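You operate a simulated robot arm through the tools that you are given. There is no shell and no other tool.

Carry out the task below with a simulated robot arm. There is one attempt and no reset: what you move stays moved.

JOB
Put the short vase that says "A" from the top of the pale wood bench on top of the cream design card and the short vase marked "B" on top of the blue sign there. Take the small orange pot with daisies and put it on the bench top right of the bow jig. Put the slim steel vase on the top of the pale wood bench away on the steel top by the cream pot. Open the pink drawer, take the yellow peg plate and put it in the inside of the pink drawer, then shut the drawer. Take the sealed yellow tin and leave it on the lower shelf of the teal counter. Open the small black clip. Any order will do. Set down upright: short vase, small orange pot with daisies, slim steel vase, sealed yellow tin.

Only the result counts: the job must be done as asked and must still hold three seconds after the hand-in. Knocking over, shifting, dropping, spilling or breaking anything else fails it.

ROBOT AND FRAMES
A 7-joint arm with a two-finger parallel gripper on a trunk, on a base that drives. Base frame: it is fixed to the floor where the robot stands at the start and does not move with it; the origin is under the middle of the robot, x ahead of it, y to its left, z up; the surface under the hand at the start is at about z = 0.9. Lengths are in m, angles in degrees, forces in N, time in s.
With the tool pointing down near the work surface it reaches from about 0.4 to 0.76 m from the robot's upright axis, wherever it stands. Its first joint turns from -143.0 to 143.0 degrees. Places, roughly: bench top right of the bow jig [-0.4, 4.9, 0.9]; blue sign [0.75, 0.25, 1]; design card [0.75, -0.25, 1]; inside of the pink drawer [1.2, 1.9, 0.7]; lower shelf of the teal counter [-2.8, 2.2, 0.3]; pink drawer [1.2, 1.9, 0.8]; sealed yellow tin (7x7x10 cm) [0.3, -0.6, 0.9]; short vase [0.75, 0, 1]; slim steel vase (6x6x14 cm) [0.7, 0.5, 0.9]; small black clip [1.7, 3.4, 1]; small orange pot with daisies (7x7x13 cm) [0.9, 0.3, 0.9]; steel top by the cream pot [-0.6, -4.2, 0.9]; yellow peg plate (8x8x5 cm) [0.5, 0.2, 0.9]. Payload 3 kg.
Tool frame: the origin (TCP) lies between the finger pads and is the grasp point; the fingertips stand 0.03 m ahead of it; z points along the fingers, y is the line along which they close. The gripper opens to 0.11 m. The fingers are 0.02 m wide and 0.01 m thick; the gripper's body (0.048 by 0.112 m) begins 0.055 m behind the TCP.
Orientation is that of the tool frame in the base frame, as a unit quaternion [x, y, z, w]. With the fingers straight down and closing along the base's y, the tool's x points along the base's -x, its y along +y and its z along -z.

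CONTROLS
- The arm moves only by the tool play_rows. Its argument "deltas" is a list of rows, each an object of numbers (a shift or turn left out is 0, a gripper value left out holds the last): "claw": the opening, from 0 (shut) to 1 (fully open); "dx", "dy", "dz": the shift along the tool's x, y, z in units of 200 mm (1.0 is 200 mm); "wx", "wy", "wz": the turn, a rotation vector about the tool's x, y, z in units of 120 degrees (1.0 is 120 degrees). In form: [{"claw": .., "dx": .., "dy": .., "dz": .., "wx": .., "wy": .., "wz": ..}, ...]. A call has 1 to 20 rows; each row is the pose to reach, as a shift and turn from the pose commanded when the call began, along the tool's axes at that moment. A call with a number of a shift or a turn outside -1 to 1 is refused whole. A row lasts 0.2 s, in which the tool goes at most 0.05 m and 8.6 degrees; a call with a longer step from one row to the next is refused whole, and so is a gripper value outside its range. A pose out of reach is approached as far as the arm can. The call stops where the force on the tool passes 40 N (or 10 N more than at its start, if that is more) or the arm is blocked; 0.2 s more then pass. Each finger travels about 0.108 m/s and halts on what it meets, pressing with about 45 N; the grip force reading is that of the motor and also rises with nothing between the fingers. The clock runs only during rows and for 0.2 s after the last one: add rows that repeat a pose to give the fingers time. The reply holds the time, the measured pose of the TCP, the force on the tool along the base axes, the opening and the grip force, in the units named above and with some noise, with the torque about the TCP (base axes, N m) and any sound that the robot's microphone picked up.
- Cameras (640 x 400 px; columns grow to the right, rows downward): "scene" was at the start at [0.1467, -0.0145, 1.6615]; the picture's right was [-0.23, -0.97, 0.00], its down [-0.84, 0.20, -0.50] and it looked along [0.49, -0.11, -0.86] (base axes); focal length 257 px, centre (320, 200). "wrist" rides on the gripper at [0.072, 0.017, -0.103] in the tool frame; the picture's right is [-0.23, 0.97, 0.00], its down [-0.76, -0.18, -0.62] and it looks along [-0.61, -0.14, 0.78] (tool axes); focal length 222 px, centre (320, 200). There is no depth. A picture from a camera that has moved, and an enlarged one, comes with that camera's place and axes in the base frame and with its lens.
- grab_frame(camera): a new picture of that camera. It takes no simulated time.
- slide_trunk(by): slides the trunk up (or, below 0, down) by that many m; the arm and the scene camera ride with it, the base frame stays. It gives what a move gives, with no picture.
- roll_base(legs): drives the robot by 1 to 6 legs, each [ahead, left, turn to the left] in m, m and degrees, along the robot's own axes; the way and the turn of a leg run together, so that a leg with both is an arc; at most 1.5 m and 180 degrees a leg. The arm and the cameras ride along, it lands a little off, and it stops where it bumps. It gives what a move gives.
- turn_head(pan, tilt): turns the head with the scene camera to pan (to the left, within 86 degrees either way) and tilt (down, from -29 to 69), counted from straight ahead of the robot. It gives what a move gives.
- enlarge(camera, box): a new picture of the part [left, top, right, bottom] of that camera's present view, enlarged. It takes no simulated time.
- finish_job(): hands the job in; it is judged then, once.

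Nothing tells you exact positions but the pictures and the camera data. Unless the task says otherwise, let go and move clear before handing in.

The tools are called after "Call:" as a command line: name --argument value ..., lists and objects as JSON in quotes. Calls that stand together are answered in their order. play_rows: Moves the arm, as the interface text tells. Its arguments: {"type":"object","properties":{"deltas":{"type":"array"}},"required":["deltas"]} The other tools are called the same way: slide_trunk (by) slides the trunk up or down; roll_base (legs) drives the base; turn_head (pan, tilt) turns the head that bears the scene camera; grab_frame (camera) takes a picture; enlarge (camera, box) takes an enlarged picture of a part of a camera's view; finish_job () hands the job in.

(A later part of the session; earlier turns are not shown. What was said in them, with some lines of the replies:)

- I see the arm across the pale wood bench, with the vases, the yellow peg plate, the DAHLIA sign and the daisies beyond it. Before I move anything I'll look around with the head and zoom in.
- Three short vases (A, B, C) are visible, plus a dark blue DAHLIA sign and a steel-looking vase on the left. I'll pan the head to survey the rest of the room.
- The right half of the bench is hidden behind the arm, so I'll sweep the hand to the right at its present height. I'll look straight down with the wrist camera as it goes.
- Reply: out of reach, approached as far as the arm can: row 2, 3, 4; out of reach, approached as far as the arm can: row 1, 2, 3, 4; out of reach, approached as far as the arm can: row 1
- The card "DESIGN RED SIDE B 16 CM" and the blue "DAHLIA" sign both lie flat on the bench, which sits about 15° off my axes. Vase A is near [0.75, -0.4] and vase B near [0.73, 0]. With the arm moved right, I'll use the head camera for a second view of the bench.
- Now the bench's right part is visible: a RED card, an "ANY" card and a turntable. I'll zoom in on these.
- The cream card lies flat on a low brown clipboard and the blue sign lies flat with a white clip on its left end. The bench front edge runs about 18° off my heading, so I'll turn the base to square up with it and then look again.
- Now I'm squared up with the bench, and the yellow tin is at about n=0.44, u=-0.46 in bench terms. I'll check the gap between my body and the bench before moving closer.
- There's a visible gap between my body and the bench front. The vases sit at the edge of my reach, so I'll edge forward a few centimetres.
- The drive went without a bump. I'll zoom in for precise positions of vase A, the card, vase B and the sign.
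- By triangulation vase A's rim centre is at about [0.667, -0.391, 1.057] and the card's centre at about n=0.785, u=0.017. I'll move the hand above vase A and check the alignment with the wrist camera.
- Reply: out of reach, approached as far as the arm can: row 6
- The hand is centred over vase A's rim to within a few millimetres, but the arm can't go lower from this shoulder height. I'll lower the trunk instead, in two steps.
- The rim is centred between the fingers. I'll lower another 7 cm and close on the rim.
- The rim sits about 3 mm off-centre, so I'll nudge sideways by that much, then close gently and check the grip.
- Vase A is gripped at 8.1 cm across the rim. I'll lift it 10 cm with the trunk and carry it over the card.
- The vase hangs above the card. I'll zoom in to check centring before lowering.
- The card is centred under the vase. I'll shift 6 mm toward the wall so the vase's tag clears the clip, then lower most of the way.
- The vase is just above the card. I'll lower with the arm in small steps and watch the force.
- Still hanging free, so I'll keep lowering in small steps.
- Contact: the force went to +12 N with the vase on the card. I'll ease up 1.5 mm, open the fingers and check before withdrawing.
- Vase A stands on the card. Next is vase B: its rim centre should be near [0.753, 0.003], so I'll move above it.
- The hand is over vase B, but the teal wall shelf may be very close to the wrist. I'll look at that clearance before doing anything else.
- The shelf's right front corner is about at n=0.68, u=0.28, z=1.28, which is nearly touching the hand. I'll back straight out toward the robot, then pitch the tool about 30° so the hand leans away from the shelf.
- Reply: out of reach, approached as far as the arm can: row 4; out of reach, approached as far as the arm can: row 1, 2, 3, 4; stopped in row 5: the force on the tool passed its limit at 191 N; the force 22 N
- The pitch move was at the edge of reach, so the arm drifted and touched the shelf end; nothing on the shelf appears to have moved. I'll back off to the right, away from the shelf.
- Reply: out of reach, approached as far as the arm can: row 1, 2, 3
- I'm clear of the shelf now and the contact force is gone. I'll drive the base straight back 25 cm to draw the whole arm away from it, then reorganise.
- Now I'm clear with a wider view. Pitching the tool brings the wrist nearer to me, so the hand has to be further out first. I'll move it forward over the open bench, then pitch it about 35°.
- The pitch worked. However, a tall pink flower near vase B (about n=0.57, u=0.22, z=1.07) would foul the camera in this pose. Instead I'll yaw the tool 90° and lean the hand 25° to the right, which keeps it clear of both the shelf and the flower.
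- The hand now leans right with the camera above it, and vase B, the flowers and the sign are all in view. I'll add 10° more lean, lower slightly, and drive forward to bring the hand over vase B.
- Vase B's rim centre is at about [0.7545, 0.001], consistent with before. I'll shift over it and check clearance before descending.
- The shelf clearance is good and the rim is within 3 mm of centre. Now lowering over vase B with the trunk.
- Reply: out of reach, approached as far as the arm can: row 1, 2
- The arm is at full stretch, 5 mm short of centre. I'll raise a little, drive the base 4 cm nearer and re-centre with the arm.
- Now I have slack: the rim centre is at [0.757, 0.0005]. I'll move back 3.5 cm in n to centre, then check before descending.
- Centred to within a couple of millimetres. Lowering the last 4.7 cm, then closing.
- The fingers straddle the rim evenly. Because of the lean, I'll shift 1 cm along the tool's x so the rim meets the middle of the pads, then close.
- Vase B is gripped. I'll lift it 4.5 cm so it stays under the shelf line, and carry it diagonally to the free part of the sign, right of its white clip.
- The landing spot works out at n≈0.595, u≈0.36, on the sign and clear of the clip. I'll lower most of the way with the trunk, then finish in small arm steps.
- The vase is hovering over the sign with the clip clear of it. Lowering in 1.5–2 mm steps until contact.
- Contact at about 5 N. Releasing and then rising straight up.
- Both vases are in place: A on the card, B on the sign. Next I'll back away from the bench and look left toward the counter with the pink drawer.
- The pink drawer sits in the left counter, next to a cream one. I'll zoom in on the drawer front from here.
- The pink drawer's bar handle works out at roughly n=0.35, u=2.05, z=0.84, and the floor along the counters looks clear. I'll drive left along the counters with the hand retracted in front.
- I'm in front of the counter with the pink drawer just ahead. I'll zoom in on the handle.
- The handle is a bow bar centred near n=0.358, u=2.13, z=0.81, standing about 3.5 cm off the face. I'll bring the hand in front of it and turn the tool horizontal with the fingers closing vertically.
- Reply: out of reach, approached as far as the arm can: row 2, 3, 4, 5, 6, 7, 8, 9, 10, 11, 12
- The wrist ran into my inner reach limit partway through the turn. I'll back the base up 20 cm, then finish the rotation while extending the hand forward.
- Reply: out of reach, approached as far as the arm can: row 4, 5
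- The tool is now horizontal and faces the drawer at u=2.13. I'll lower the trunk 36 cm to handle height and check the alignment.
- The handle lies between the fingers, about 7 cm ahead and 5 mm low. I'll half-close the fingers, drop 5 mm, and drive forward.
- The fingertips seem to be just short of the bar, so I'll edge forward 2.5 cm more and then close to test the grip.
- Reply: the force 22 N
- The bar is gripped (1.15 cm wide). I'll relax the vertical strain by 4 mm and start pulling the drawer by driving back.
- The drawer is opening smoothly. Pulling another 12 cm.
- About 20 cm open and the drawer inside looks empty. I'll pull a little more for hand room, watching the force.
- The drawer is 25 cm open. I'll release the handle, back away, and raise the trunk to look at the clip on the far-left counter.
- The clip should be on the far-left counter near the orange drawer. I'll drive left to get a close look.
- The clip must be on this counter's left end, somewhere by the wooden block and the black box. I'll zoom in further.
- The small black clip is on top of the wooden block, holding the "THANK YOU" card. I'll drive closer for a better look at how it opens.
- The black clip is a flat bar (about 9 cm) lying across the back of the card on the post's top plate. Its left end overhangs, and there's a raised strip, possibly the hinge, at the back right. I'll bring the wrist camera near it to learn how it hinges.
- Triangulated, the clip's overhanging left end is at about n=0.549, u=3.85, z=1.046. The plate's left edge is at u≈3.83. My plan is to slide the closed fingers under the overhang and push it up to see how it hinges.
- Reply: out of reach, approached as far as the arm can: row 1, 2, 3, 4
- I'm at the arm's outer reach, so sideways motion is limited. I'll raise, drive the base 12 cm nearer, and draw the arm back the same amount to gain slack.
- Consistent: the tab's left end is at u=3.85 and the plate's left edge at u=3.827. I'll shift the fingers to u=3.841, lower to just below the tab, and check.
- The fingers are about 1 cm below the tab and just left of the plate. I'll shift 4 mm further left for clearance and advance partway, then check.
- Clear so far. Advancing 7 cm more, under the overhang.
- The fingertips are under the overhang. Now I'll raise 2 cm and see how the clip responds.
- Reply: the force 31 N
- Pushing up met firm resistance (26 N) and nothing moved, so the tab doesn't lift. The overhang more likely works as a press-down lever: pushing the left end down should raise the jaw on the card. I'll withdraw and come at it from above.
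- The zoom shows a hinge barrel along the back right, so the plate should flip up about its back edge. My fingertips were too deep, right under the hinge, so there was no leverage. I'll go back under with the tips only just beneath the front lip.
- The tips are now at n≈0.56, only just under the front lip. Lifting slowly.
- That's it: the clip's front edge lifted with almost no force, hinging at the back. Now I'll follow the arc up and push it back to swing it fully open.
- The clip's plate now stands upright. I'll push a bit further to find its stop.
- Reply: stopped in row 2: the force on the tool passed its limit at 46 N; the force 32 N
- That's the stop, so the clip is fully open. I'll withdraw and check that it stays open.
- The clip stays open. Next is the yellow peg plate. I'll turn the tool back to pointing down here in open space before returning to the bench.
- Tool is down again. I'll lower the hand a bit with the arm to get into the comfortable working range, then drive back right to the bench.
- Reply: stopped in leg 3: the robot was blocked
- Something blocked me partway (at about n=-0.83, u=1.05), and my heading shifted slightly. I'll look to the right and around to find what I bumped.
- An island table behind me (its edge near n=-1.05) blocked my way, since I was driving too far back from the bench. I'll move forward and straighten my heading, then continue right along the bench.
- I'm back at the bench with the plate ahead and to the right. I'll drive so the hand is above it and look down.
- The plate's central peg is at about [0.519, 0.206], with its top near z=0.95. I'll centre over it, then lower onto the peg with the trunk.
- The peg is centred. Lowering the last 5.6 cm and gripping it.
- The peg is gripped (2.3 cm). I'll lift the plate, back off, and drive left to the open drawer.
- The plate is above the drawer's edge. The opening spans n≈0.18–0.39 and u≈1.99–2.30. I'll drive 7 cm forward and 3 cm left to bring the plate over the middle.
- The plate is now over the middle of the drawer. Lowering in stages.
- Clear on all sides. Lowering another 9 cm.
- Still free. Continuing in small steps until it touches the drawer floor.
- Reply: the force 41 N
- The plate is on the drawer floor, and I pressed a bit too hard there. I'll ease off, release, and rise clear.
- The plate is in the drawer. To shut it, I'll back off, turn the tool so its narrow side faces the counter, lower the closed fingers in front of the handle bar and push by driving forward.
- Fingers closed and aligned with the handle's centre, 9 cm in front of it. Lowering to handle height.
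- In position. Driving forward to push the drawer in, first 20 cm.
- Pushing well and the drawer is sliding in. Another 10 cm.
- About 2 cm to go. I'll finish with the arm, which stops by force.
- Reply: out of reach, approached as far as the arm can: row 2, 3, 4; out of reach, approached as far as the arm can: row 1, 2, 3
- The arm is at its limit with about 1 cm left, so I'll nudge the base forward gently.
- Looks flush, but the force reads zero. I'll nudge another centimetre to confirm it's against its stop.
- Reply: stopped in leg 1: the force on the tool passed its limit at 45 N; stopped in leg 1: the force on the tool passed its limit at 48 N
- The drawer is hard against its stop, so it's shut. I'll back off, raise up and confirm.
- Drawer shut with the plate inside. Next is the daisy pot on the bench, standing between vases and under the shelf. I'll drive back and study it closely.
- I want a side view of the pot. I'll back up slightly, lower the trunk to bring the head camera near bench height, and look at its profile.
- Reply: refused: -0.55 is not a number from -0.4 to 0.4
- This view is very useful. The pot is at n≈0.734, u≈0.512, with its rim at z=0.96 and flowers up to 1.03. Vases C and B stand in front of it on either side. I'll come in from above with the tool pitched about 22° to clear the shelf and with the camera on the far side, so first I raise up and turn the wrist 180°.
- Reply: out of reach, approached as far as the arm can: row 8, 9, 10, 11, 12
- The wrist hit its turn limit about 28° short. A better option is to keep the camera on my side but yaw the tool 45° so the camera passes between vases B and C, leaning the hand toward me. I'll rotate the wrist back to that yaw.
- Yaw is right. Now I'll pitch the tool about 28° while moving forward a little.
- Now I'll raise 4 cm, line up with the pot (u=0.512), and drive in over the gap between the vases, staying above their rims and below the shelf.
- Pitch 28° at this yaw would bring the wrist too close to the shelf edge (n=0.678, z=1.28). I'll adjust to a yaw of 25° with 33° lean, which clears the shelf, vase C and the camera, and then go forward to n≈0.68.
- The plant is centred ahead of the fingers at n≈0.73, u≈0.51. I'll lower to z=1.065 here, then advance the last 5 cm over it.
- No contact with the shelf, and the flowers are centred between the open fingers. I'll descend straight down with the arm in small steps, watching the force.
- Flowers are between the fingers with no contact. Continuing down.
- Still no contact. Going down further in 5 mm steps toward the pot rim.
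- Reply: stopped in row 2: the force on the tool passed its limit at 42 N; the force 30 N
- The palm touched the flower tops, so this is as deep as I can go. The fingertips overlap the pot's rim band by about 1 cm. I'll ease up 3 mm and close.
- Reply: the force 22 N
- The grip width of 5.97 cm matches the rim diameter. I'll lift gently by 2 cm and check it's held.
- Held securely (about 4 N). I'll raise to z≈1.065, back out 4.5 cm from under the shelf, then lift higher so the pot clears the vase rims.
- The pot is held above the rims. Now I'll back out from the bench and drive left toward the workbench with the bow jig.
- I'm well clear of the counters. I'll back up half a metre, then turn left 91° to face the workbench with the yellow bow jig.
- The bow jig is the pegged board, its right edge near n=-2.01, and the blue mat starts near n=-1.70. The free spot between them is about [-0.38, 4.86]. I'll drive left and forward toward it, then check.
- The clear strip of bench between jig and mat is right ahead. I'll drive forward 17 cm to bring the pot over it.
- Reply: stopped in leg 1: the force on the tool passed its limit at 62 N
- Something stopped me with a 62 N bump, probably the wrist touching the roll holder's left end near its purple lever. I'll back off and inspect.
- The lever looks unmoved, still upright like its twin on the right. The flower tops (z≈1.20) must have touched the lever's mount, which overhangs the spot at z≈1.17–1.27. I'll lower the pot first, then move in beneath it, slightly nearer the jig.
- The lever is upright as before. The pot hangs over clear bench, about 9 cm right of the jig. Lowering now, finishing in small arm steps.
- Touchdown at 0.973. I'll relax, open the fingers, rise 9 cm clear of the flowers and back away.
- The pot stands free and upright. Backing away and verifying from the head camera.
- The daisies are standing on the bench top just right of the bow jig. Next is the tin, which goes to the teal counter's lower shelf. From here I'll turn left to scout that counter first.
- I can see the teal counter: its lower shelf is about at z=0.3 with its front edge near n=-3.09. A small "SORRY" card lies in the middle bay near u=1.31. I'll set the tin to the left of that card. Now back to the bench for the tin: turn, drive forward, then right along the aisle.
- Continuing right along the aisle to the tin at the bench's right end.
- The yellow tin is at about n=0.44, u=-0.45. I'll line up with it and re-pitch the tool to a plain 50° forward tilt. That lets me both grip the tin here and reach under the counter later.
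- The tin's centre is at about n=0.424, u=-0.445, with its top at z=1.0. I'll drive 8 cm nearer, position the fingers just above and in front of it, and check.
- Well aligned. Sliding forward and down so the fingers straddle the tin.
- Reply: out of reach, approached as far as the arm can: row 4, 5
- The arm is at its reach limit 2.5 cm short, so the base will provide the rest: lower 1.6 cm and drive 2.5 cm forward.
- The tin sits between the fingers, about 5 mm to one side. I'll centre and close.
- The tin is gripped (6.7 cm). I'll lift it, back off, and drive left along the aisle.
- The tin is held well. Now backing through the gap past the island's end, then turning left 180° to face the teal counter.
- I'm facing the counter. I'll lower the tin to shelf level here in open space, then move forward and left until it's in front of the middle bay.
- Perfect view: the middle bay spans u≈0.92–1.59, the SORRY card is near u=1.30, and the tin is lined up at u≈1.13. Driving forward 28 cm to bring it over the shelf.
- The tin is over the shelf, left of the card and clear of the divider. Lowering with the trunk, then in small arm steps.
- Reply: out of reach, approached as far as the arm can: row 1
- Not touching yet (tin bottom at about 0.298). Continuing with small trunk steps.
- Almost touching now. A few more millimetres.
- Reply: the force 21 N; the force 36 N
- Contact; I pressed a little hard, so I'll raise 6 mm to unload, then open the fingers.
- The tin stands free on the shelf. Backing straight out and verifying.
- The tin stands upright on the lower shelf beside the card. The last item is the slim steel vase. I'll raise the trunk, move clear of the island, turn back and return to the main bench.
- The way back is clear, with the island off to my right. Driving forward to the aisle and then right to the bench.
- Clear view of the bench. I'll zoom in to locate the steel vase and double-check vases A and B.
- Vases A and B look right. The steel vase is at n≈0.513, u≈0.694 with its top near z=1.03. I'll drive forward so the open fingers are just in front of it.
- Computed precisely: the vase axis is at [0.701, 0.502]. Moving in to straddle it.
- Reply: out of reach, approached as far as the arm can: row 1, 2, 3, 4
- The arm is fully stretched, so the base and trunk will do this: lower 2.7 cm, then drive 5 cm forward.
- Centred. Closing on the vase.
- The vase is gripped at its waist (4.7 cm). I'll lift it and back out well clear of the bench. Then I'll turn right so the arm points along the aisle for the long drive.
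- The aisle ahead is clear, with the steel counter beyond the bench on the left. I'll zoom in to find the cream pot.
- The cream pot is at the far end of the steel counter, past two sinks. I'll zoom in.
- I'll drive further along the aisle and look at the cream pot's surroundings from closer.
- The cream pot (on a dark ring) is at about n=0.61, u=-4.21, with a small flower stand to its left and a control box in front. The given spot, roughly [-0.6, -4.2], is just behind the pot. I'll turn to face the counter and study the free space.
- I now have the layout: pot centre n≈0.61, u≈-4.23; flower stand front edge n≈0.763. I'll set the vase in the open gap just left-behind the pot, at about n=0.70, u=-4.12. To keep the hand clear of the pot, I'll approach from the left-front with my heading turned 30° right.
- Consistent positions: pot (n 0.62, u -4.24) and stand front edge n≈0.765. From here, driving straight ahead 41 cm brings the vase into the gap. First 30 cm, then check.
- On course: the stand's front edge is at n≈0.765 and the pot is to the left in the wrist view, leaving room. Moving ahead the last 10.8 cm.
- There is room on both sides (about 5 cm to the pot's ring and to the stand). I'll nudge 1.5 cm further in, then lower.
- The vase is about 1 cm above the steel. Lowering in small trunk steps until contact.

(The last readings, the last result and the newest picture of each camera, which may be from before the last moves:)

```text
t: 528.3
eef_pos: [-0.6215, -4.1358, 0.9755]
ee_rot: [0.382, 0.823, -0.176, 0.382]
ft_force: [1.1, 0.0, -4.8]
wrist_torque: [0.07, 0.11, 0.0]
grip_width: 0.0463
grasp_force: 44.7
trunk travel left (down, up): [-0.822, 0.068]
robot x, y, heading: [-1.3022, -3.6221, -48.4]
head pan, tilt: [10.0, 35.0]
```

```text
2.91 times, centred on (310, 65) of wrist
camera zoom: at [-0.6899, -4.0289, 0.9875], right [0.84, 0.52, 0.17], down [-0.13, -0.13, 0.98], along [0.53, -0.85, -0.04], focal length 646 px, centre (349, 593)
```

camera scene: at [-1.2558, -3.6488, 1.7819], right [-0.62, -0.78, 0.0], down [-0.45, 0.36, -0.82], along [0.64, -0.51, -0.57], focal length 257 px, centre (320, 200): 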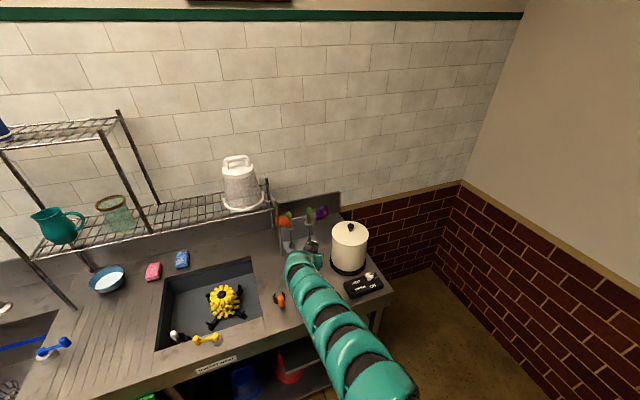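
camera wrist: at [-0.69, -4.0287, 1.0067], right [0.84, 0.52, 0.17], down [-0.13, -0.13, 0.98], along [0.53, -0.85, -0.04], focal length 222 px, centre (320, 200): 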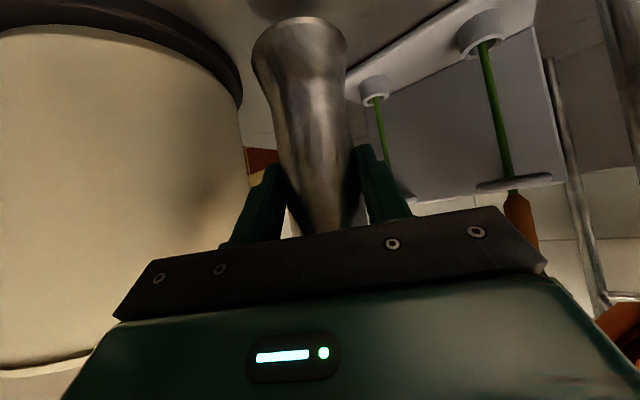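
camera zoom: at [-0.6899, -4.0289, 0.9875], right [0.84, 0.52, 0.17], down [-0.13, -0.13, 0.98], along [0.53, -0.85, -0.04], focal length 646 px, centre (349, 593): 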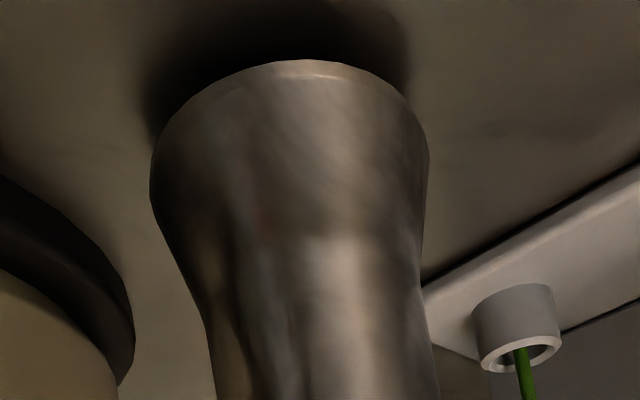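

The steel top is a little lower than the bench and I can still see a gap. Continuing.

Call:
slide_trunk --by -0.004

Call:
slide_trunk --by -0.004

Call:
slide_trunk --by -0.003

Call:
enlarge --camera "wrist" --box '[200, 0, 420, 130]'

```text
t: 528.9
eef_pos: [-0.6221, -4.1355, 0.9711]
ee_rot: [0.382, 0.823, -0.176, 0.381]
ft_force: [-0.8, -0.4, -5.6]
wrist_torque: [0.04, 0.02, 0.02]
grip_width: 0.0462
grasp_force: 44.6
trunk travel left (down, up): [-0.818, 0.072]
robot x, y, heading: [-1.3042, -3.6225, -48.4]
head pan, tilt: [10.0, 35.0]
```

```text
t: 529.4
eef_pos: [-0.6216, -4.1364, 0.9684]
ee_rot: [0.383, 0.823, -0.177, 0.381]
ft_force: [0.2, -0.8, -2.7]
wrist_torque: [-0.04, 0.0, -0.02]
grip_width: 0.0463
grasp_force: 45.0
trunk travel left (down, up): [-0.814, 0.076]
robot x, y, heading: [-1.3021, -3.6218, -48.4]
head pan, tilt: [10.0, 35.0]
```

```text
t: 529.9
eef_pos: [-0.6227, -4.1358, 0.9673]
ee_rot: [0.383, 0.822, -0.178, 0.383]
ft_force: [-0.8, -0.1, 8.7]
wrist_torque: [-0.44, 0.03, -0.08]
grip_width: 0.0463
grasp_force: 45.2
trunk travel left (down, up): [-0.812, 0.079]
robot x, y, heading: [-1.3024, -3.619, -48.2]
head pan, tilt: [10.0, 35.0]
```

```text
2.91 times, centred on (310, 65) of wrist
camera zoom: at [-0.6902, -4.0287, 0.979], right [0.84, 0.52, 0.18], down [-0.13, -0.13, 0.98], along [0.53, -0.85, -0.04], focal length 646 px, centre (349, 593)
```

zoom: 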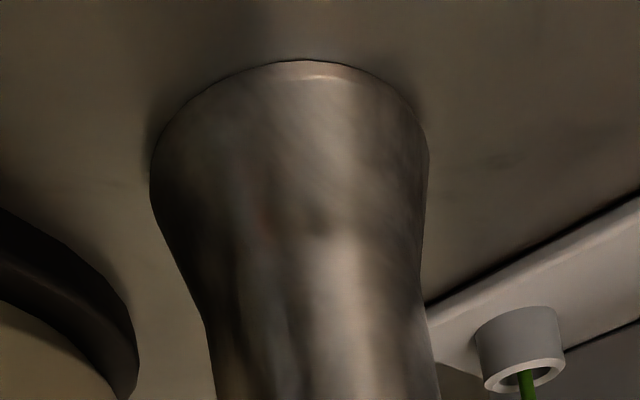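

Contact. Releasing with a modest opening (about 7.5 cm) to stay clear of the pot and the stand.

Call:
play_rows --deltas '[{"claw": 0.45}, {"claw": 0.5}, {"claw": 0.58}, {"claw": 0.66}, {"claw": 0.7}, {"claw": 0.7}]'

Call:
grab_frame --camera "wrist"

```text
t: 531.3
eef_pos: [-0.6218, -4.1353, 0.9638]
ee_rot: [0.382, 0.822, -0.177, 0.382]
ft_force: [-1.0, 0.1, 0.3]
wrist_torque: [-0.02, -0.01, -0.01]
grip_width: 0.0772
grasp_force: 0.1
trunk travel left (down, up): [-0.812, 0.079]
robot x, y, heading: [-1.3039, -3.6216, -48.5]
head pan, tilt: [10.0, 35.0]
```

```text
taken
camera wrist: at [-0.6902, -4.0287, 0.9769], right [0.84, 0.52, 0.17], down [-0.13, -0.13, 0.98], along [0.53, -0.85, -0.04], focal length 222 px, centre (320, 200)
```

wrist: 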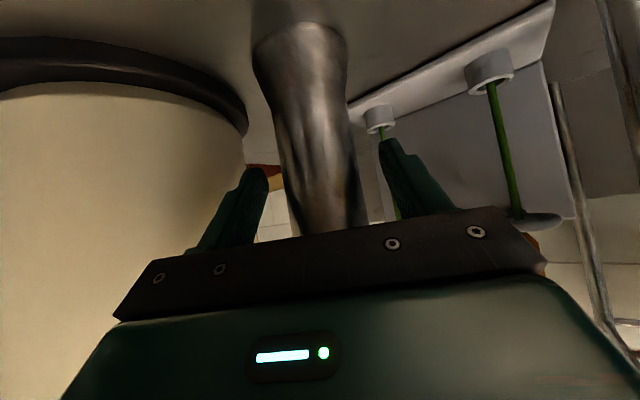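

The vase stands free. Backing straight out along the same line.

Call:
roll_base --legs '[[-0.3, 0, 0]]'

Call:
grab_frame --camera "scene"

Call:
enlarge --camera "scene" --box '[230, 130, 430, 270]'

Call:
grab_frame --camera "wrist"

```text
t: 533.4
eef_pos: [-0.8258, -3.9047, 0.9671]
ee_rot: [0.382, 0.823, -0.176, 0.382]
ft_force: [-0.9, 0.0, 0.4]
wrist_torque: [-0.03, -0.03, 0.01]
grip_width: 0.0771
grasp_force: 0.0
trunk travel left (down, up): [-0.812, 0.079]
robot x, y, heading: [-1.5028, -3.3918, -48.4]
head pan, tilt: [10.0, 35.0]
```

```text
taken
camera scene: at [-1.3831, -3.5054, 1.7072], right [-0.62, -0.78, 0.0], down [-0.45, 0.36, -0.82], along [0.64, -0.51, -0.57], focal length 257 px, centre (320, 200)
```

scene: 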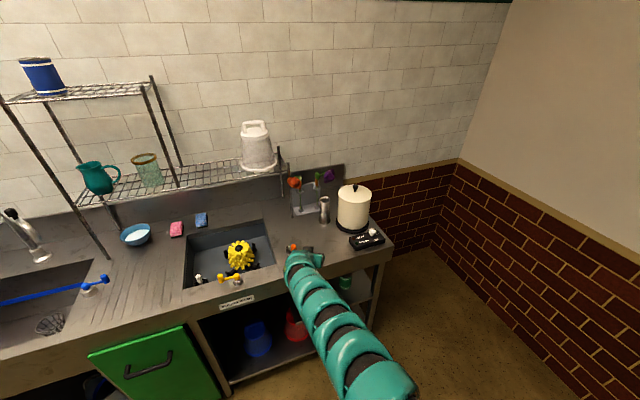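

```text
2.86 times, centred on (330, 200) of scene
camera zoom: at [-1.3831, -3.5054, 1.7072], right [-0.62, -0.78, 0.0], down [-0.45, 0.36, -0.82], along [0.64, -0.51, -0.57], focal length 735 px, centre (291, 200)
```

zoom: 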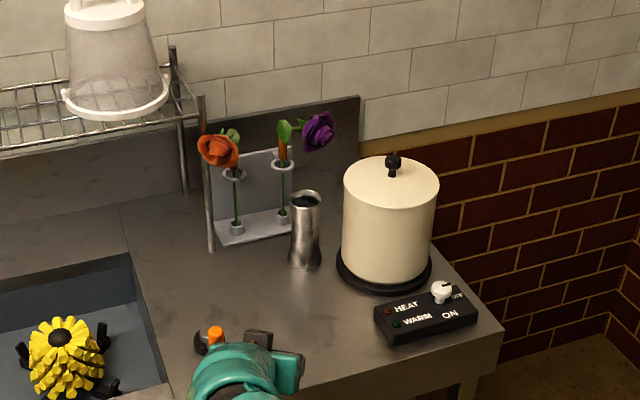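

```text
taken
camera wrist: at [-0.8937, -3.7981, 0.9775], right [0.84, 0.52, 0.17], down [-0.13, -0.13, 0.98], along [0.53, -0.85, -0.04], focal length 222 px, centre (320, 200)
```

wrist: 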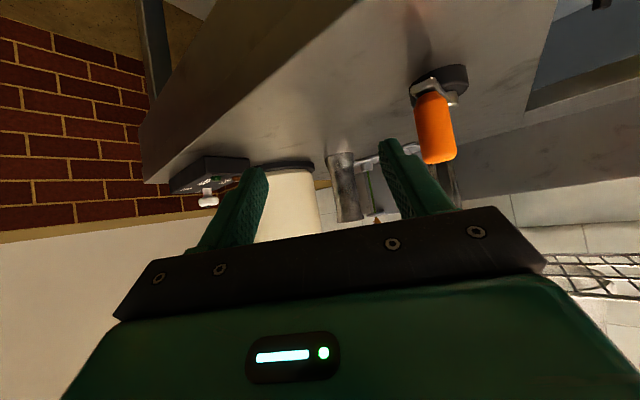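

The steel vase stands upright right beside the cream pot, and nothing around it was disturbed. I'll back the arm well clear and take one last look.

Call:
roll_base --legs '[[-0.3, 0, 0]]'

Call:
grab_frame --camera "scene"

Call:
enlarge --camera "scene" --box '[230, 110, 430, 250]'

```text
t: 535.4
eef_pos: [-1.0247, -3.6833, 0.9656]
ee_rot: [0.383, 0.822, -0.178, 0.382]
ft_force: [0.3, 0.4, -0.4]
wrist_torque: [-0.01, -0.01, 0.0]
grip_width: 0.0771
grasp_force: 0.2
trunk travel left (down, up): [-0.812, 0.079]
robot x, y, heading: [-1.7016, -3.1734, -48.6]
head pan, tilt: [10.0, 35.0]
```

```text
taken
camera scene: at [-1.5811, -3.2828, 1.7072], right [-0.62, -0.78, 0.0], down [-0.45, 0.36, -0.82], along [0.64, -0.51, -0.57], focal length 257 px, centre (320, 200)
```

scene: 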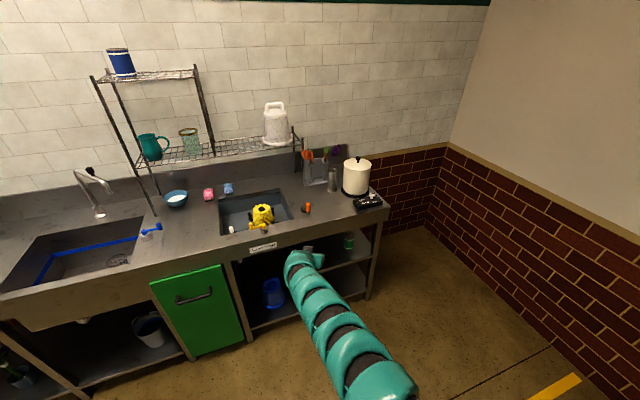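

```text
2.86 times, centred on (330, 180) of scene
camera zoom: at [-1.5811, -3.2828, 1.7072], right [-0.62, -0.78, 0.0], down [-0.45, 0.36, -0.82], along [0.64, -0.51, -0.57], focal length 735 px, centre (291, 257)
```

zoom: 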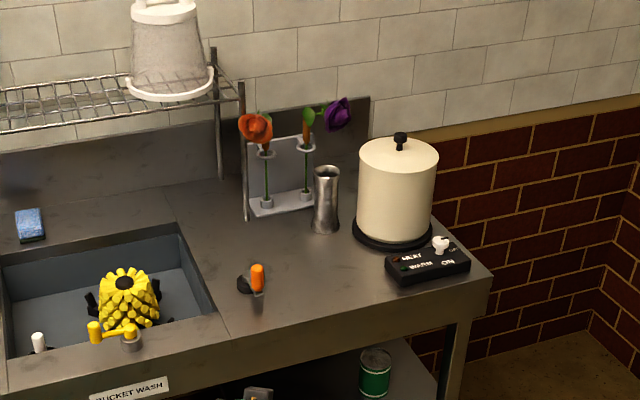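

Every part of the job has been done, and the arm is clear:
- **Short vases:** A is on the design card and B is on the blue sign.
- **Daisy pot:** it stands on the bench top right of the bow jig.
- **Steel vase:** it stands by the cream pot.
- **Peg plate:** it is inside the pink drawer, and the drawer is shut.
- **Yellow tin:** it stands on the teal counter's lower shelf.
- **Black clip:** it is open.

I'm handing in now.

Call:
finish_job

```text
The job is handed in.
```

I've handed in the job with every part done. I couldn't see the verdict. I didn't go back to recheck the clip, drawer, daisies or tin before handing in, but each looked right when I left it.

| Item | Where it ended up |
|---|---|
| Short vase A | Standing on the cream design card |
| Short vase B | Standing on the blue DAHLIA sign |
| Orange pot with daisies | Upright on the bench top, just right of the bow jig |
| Slim steel vase | Upright on the steel top, a few centimetres from the cream pot |
| Yellow peg plate | Inside the pink drawer, which is pushed shut to its stop |
| Sealed yellow tin | Upright on the teal counter's lower shelf, in the middle bay beside the SORRY card |
| Small black clip | Flipped up to its stop; it stayed open after I let go |

- **Bumps:** I touched three things that weren't part of the job. They were the end of the teal wall shelf, something above the bow jig bench (probably the roll holder's lever mount), and the island table, which stopped my base. In the pictures nothing on the shelf had moved and the lever looked unchanged. I didn't check the island table closely.
- **Steel vase spot:** the point you gave, roughly [-0.6, -4.2], is just behind the cream pot. I set the vase about 7 cm from it, in the open gap to the left and back of the pot.
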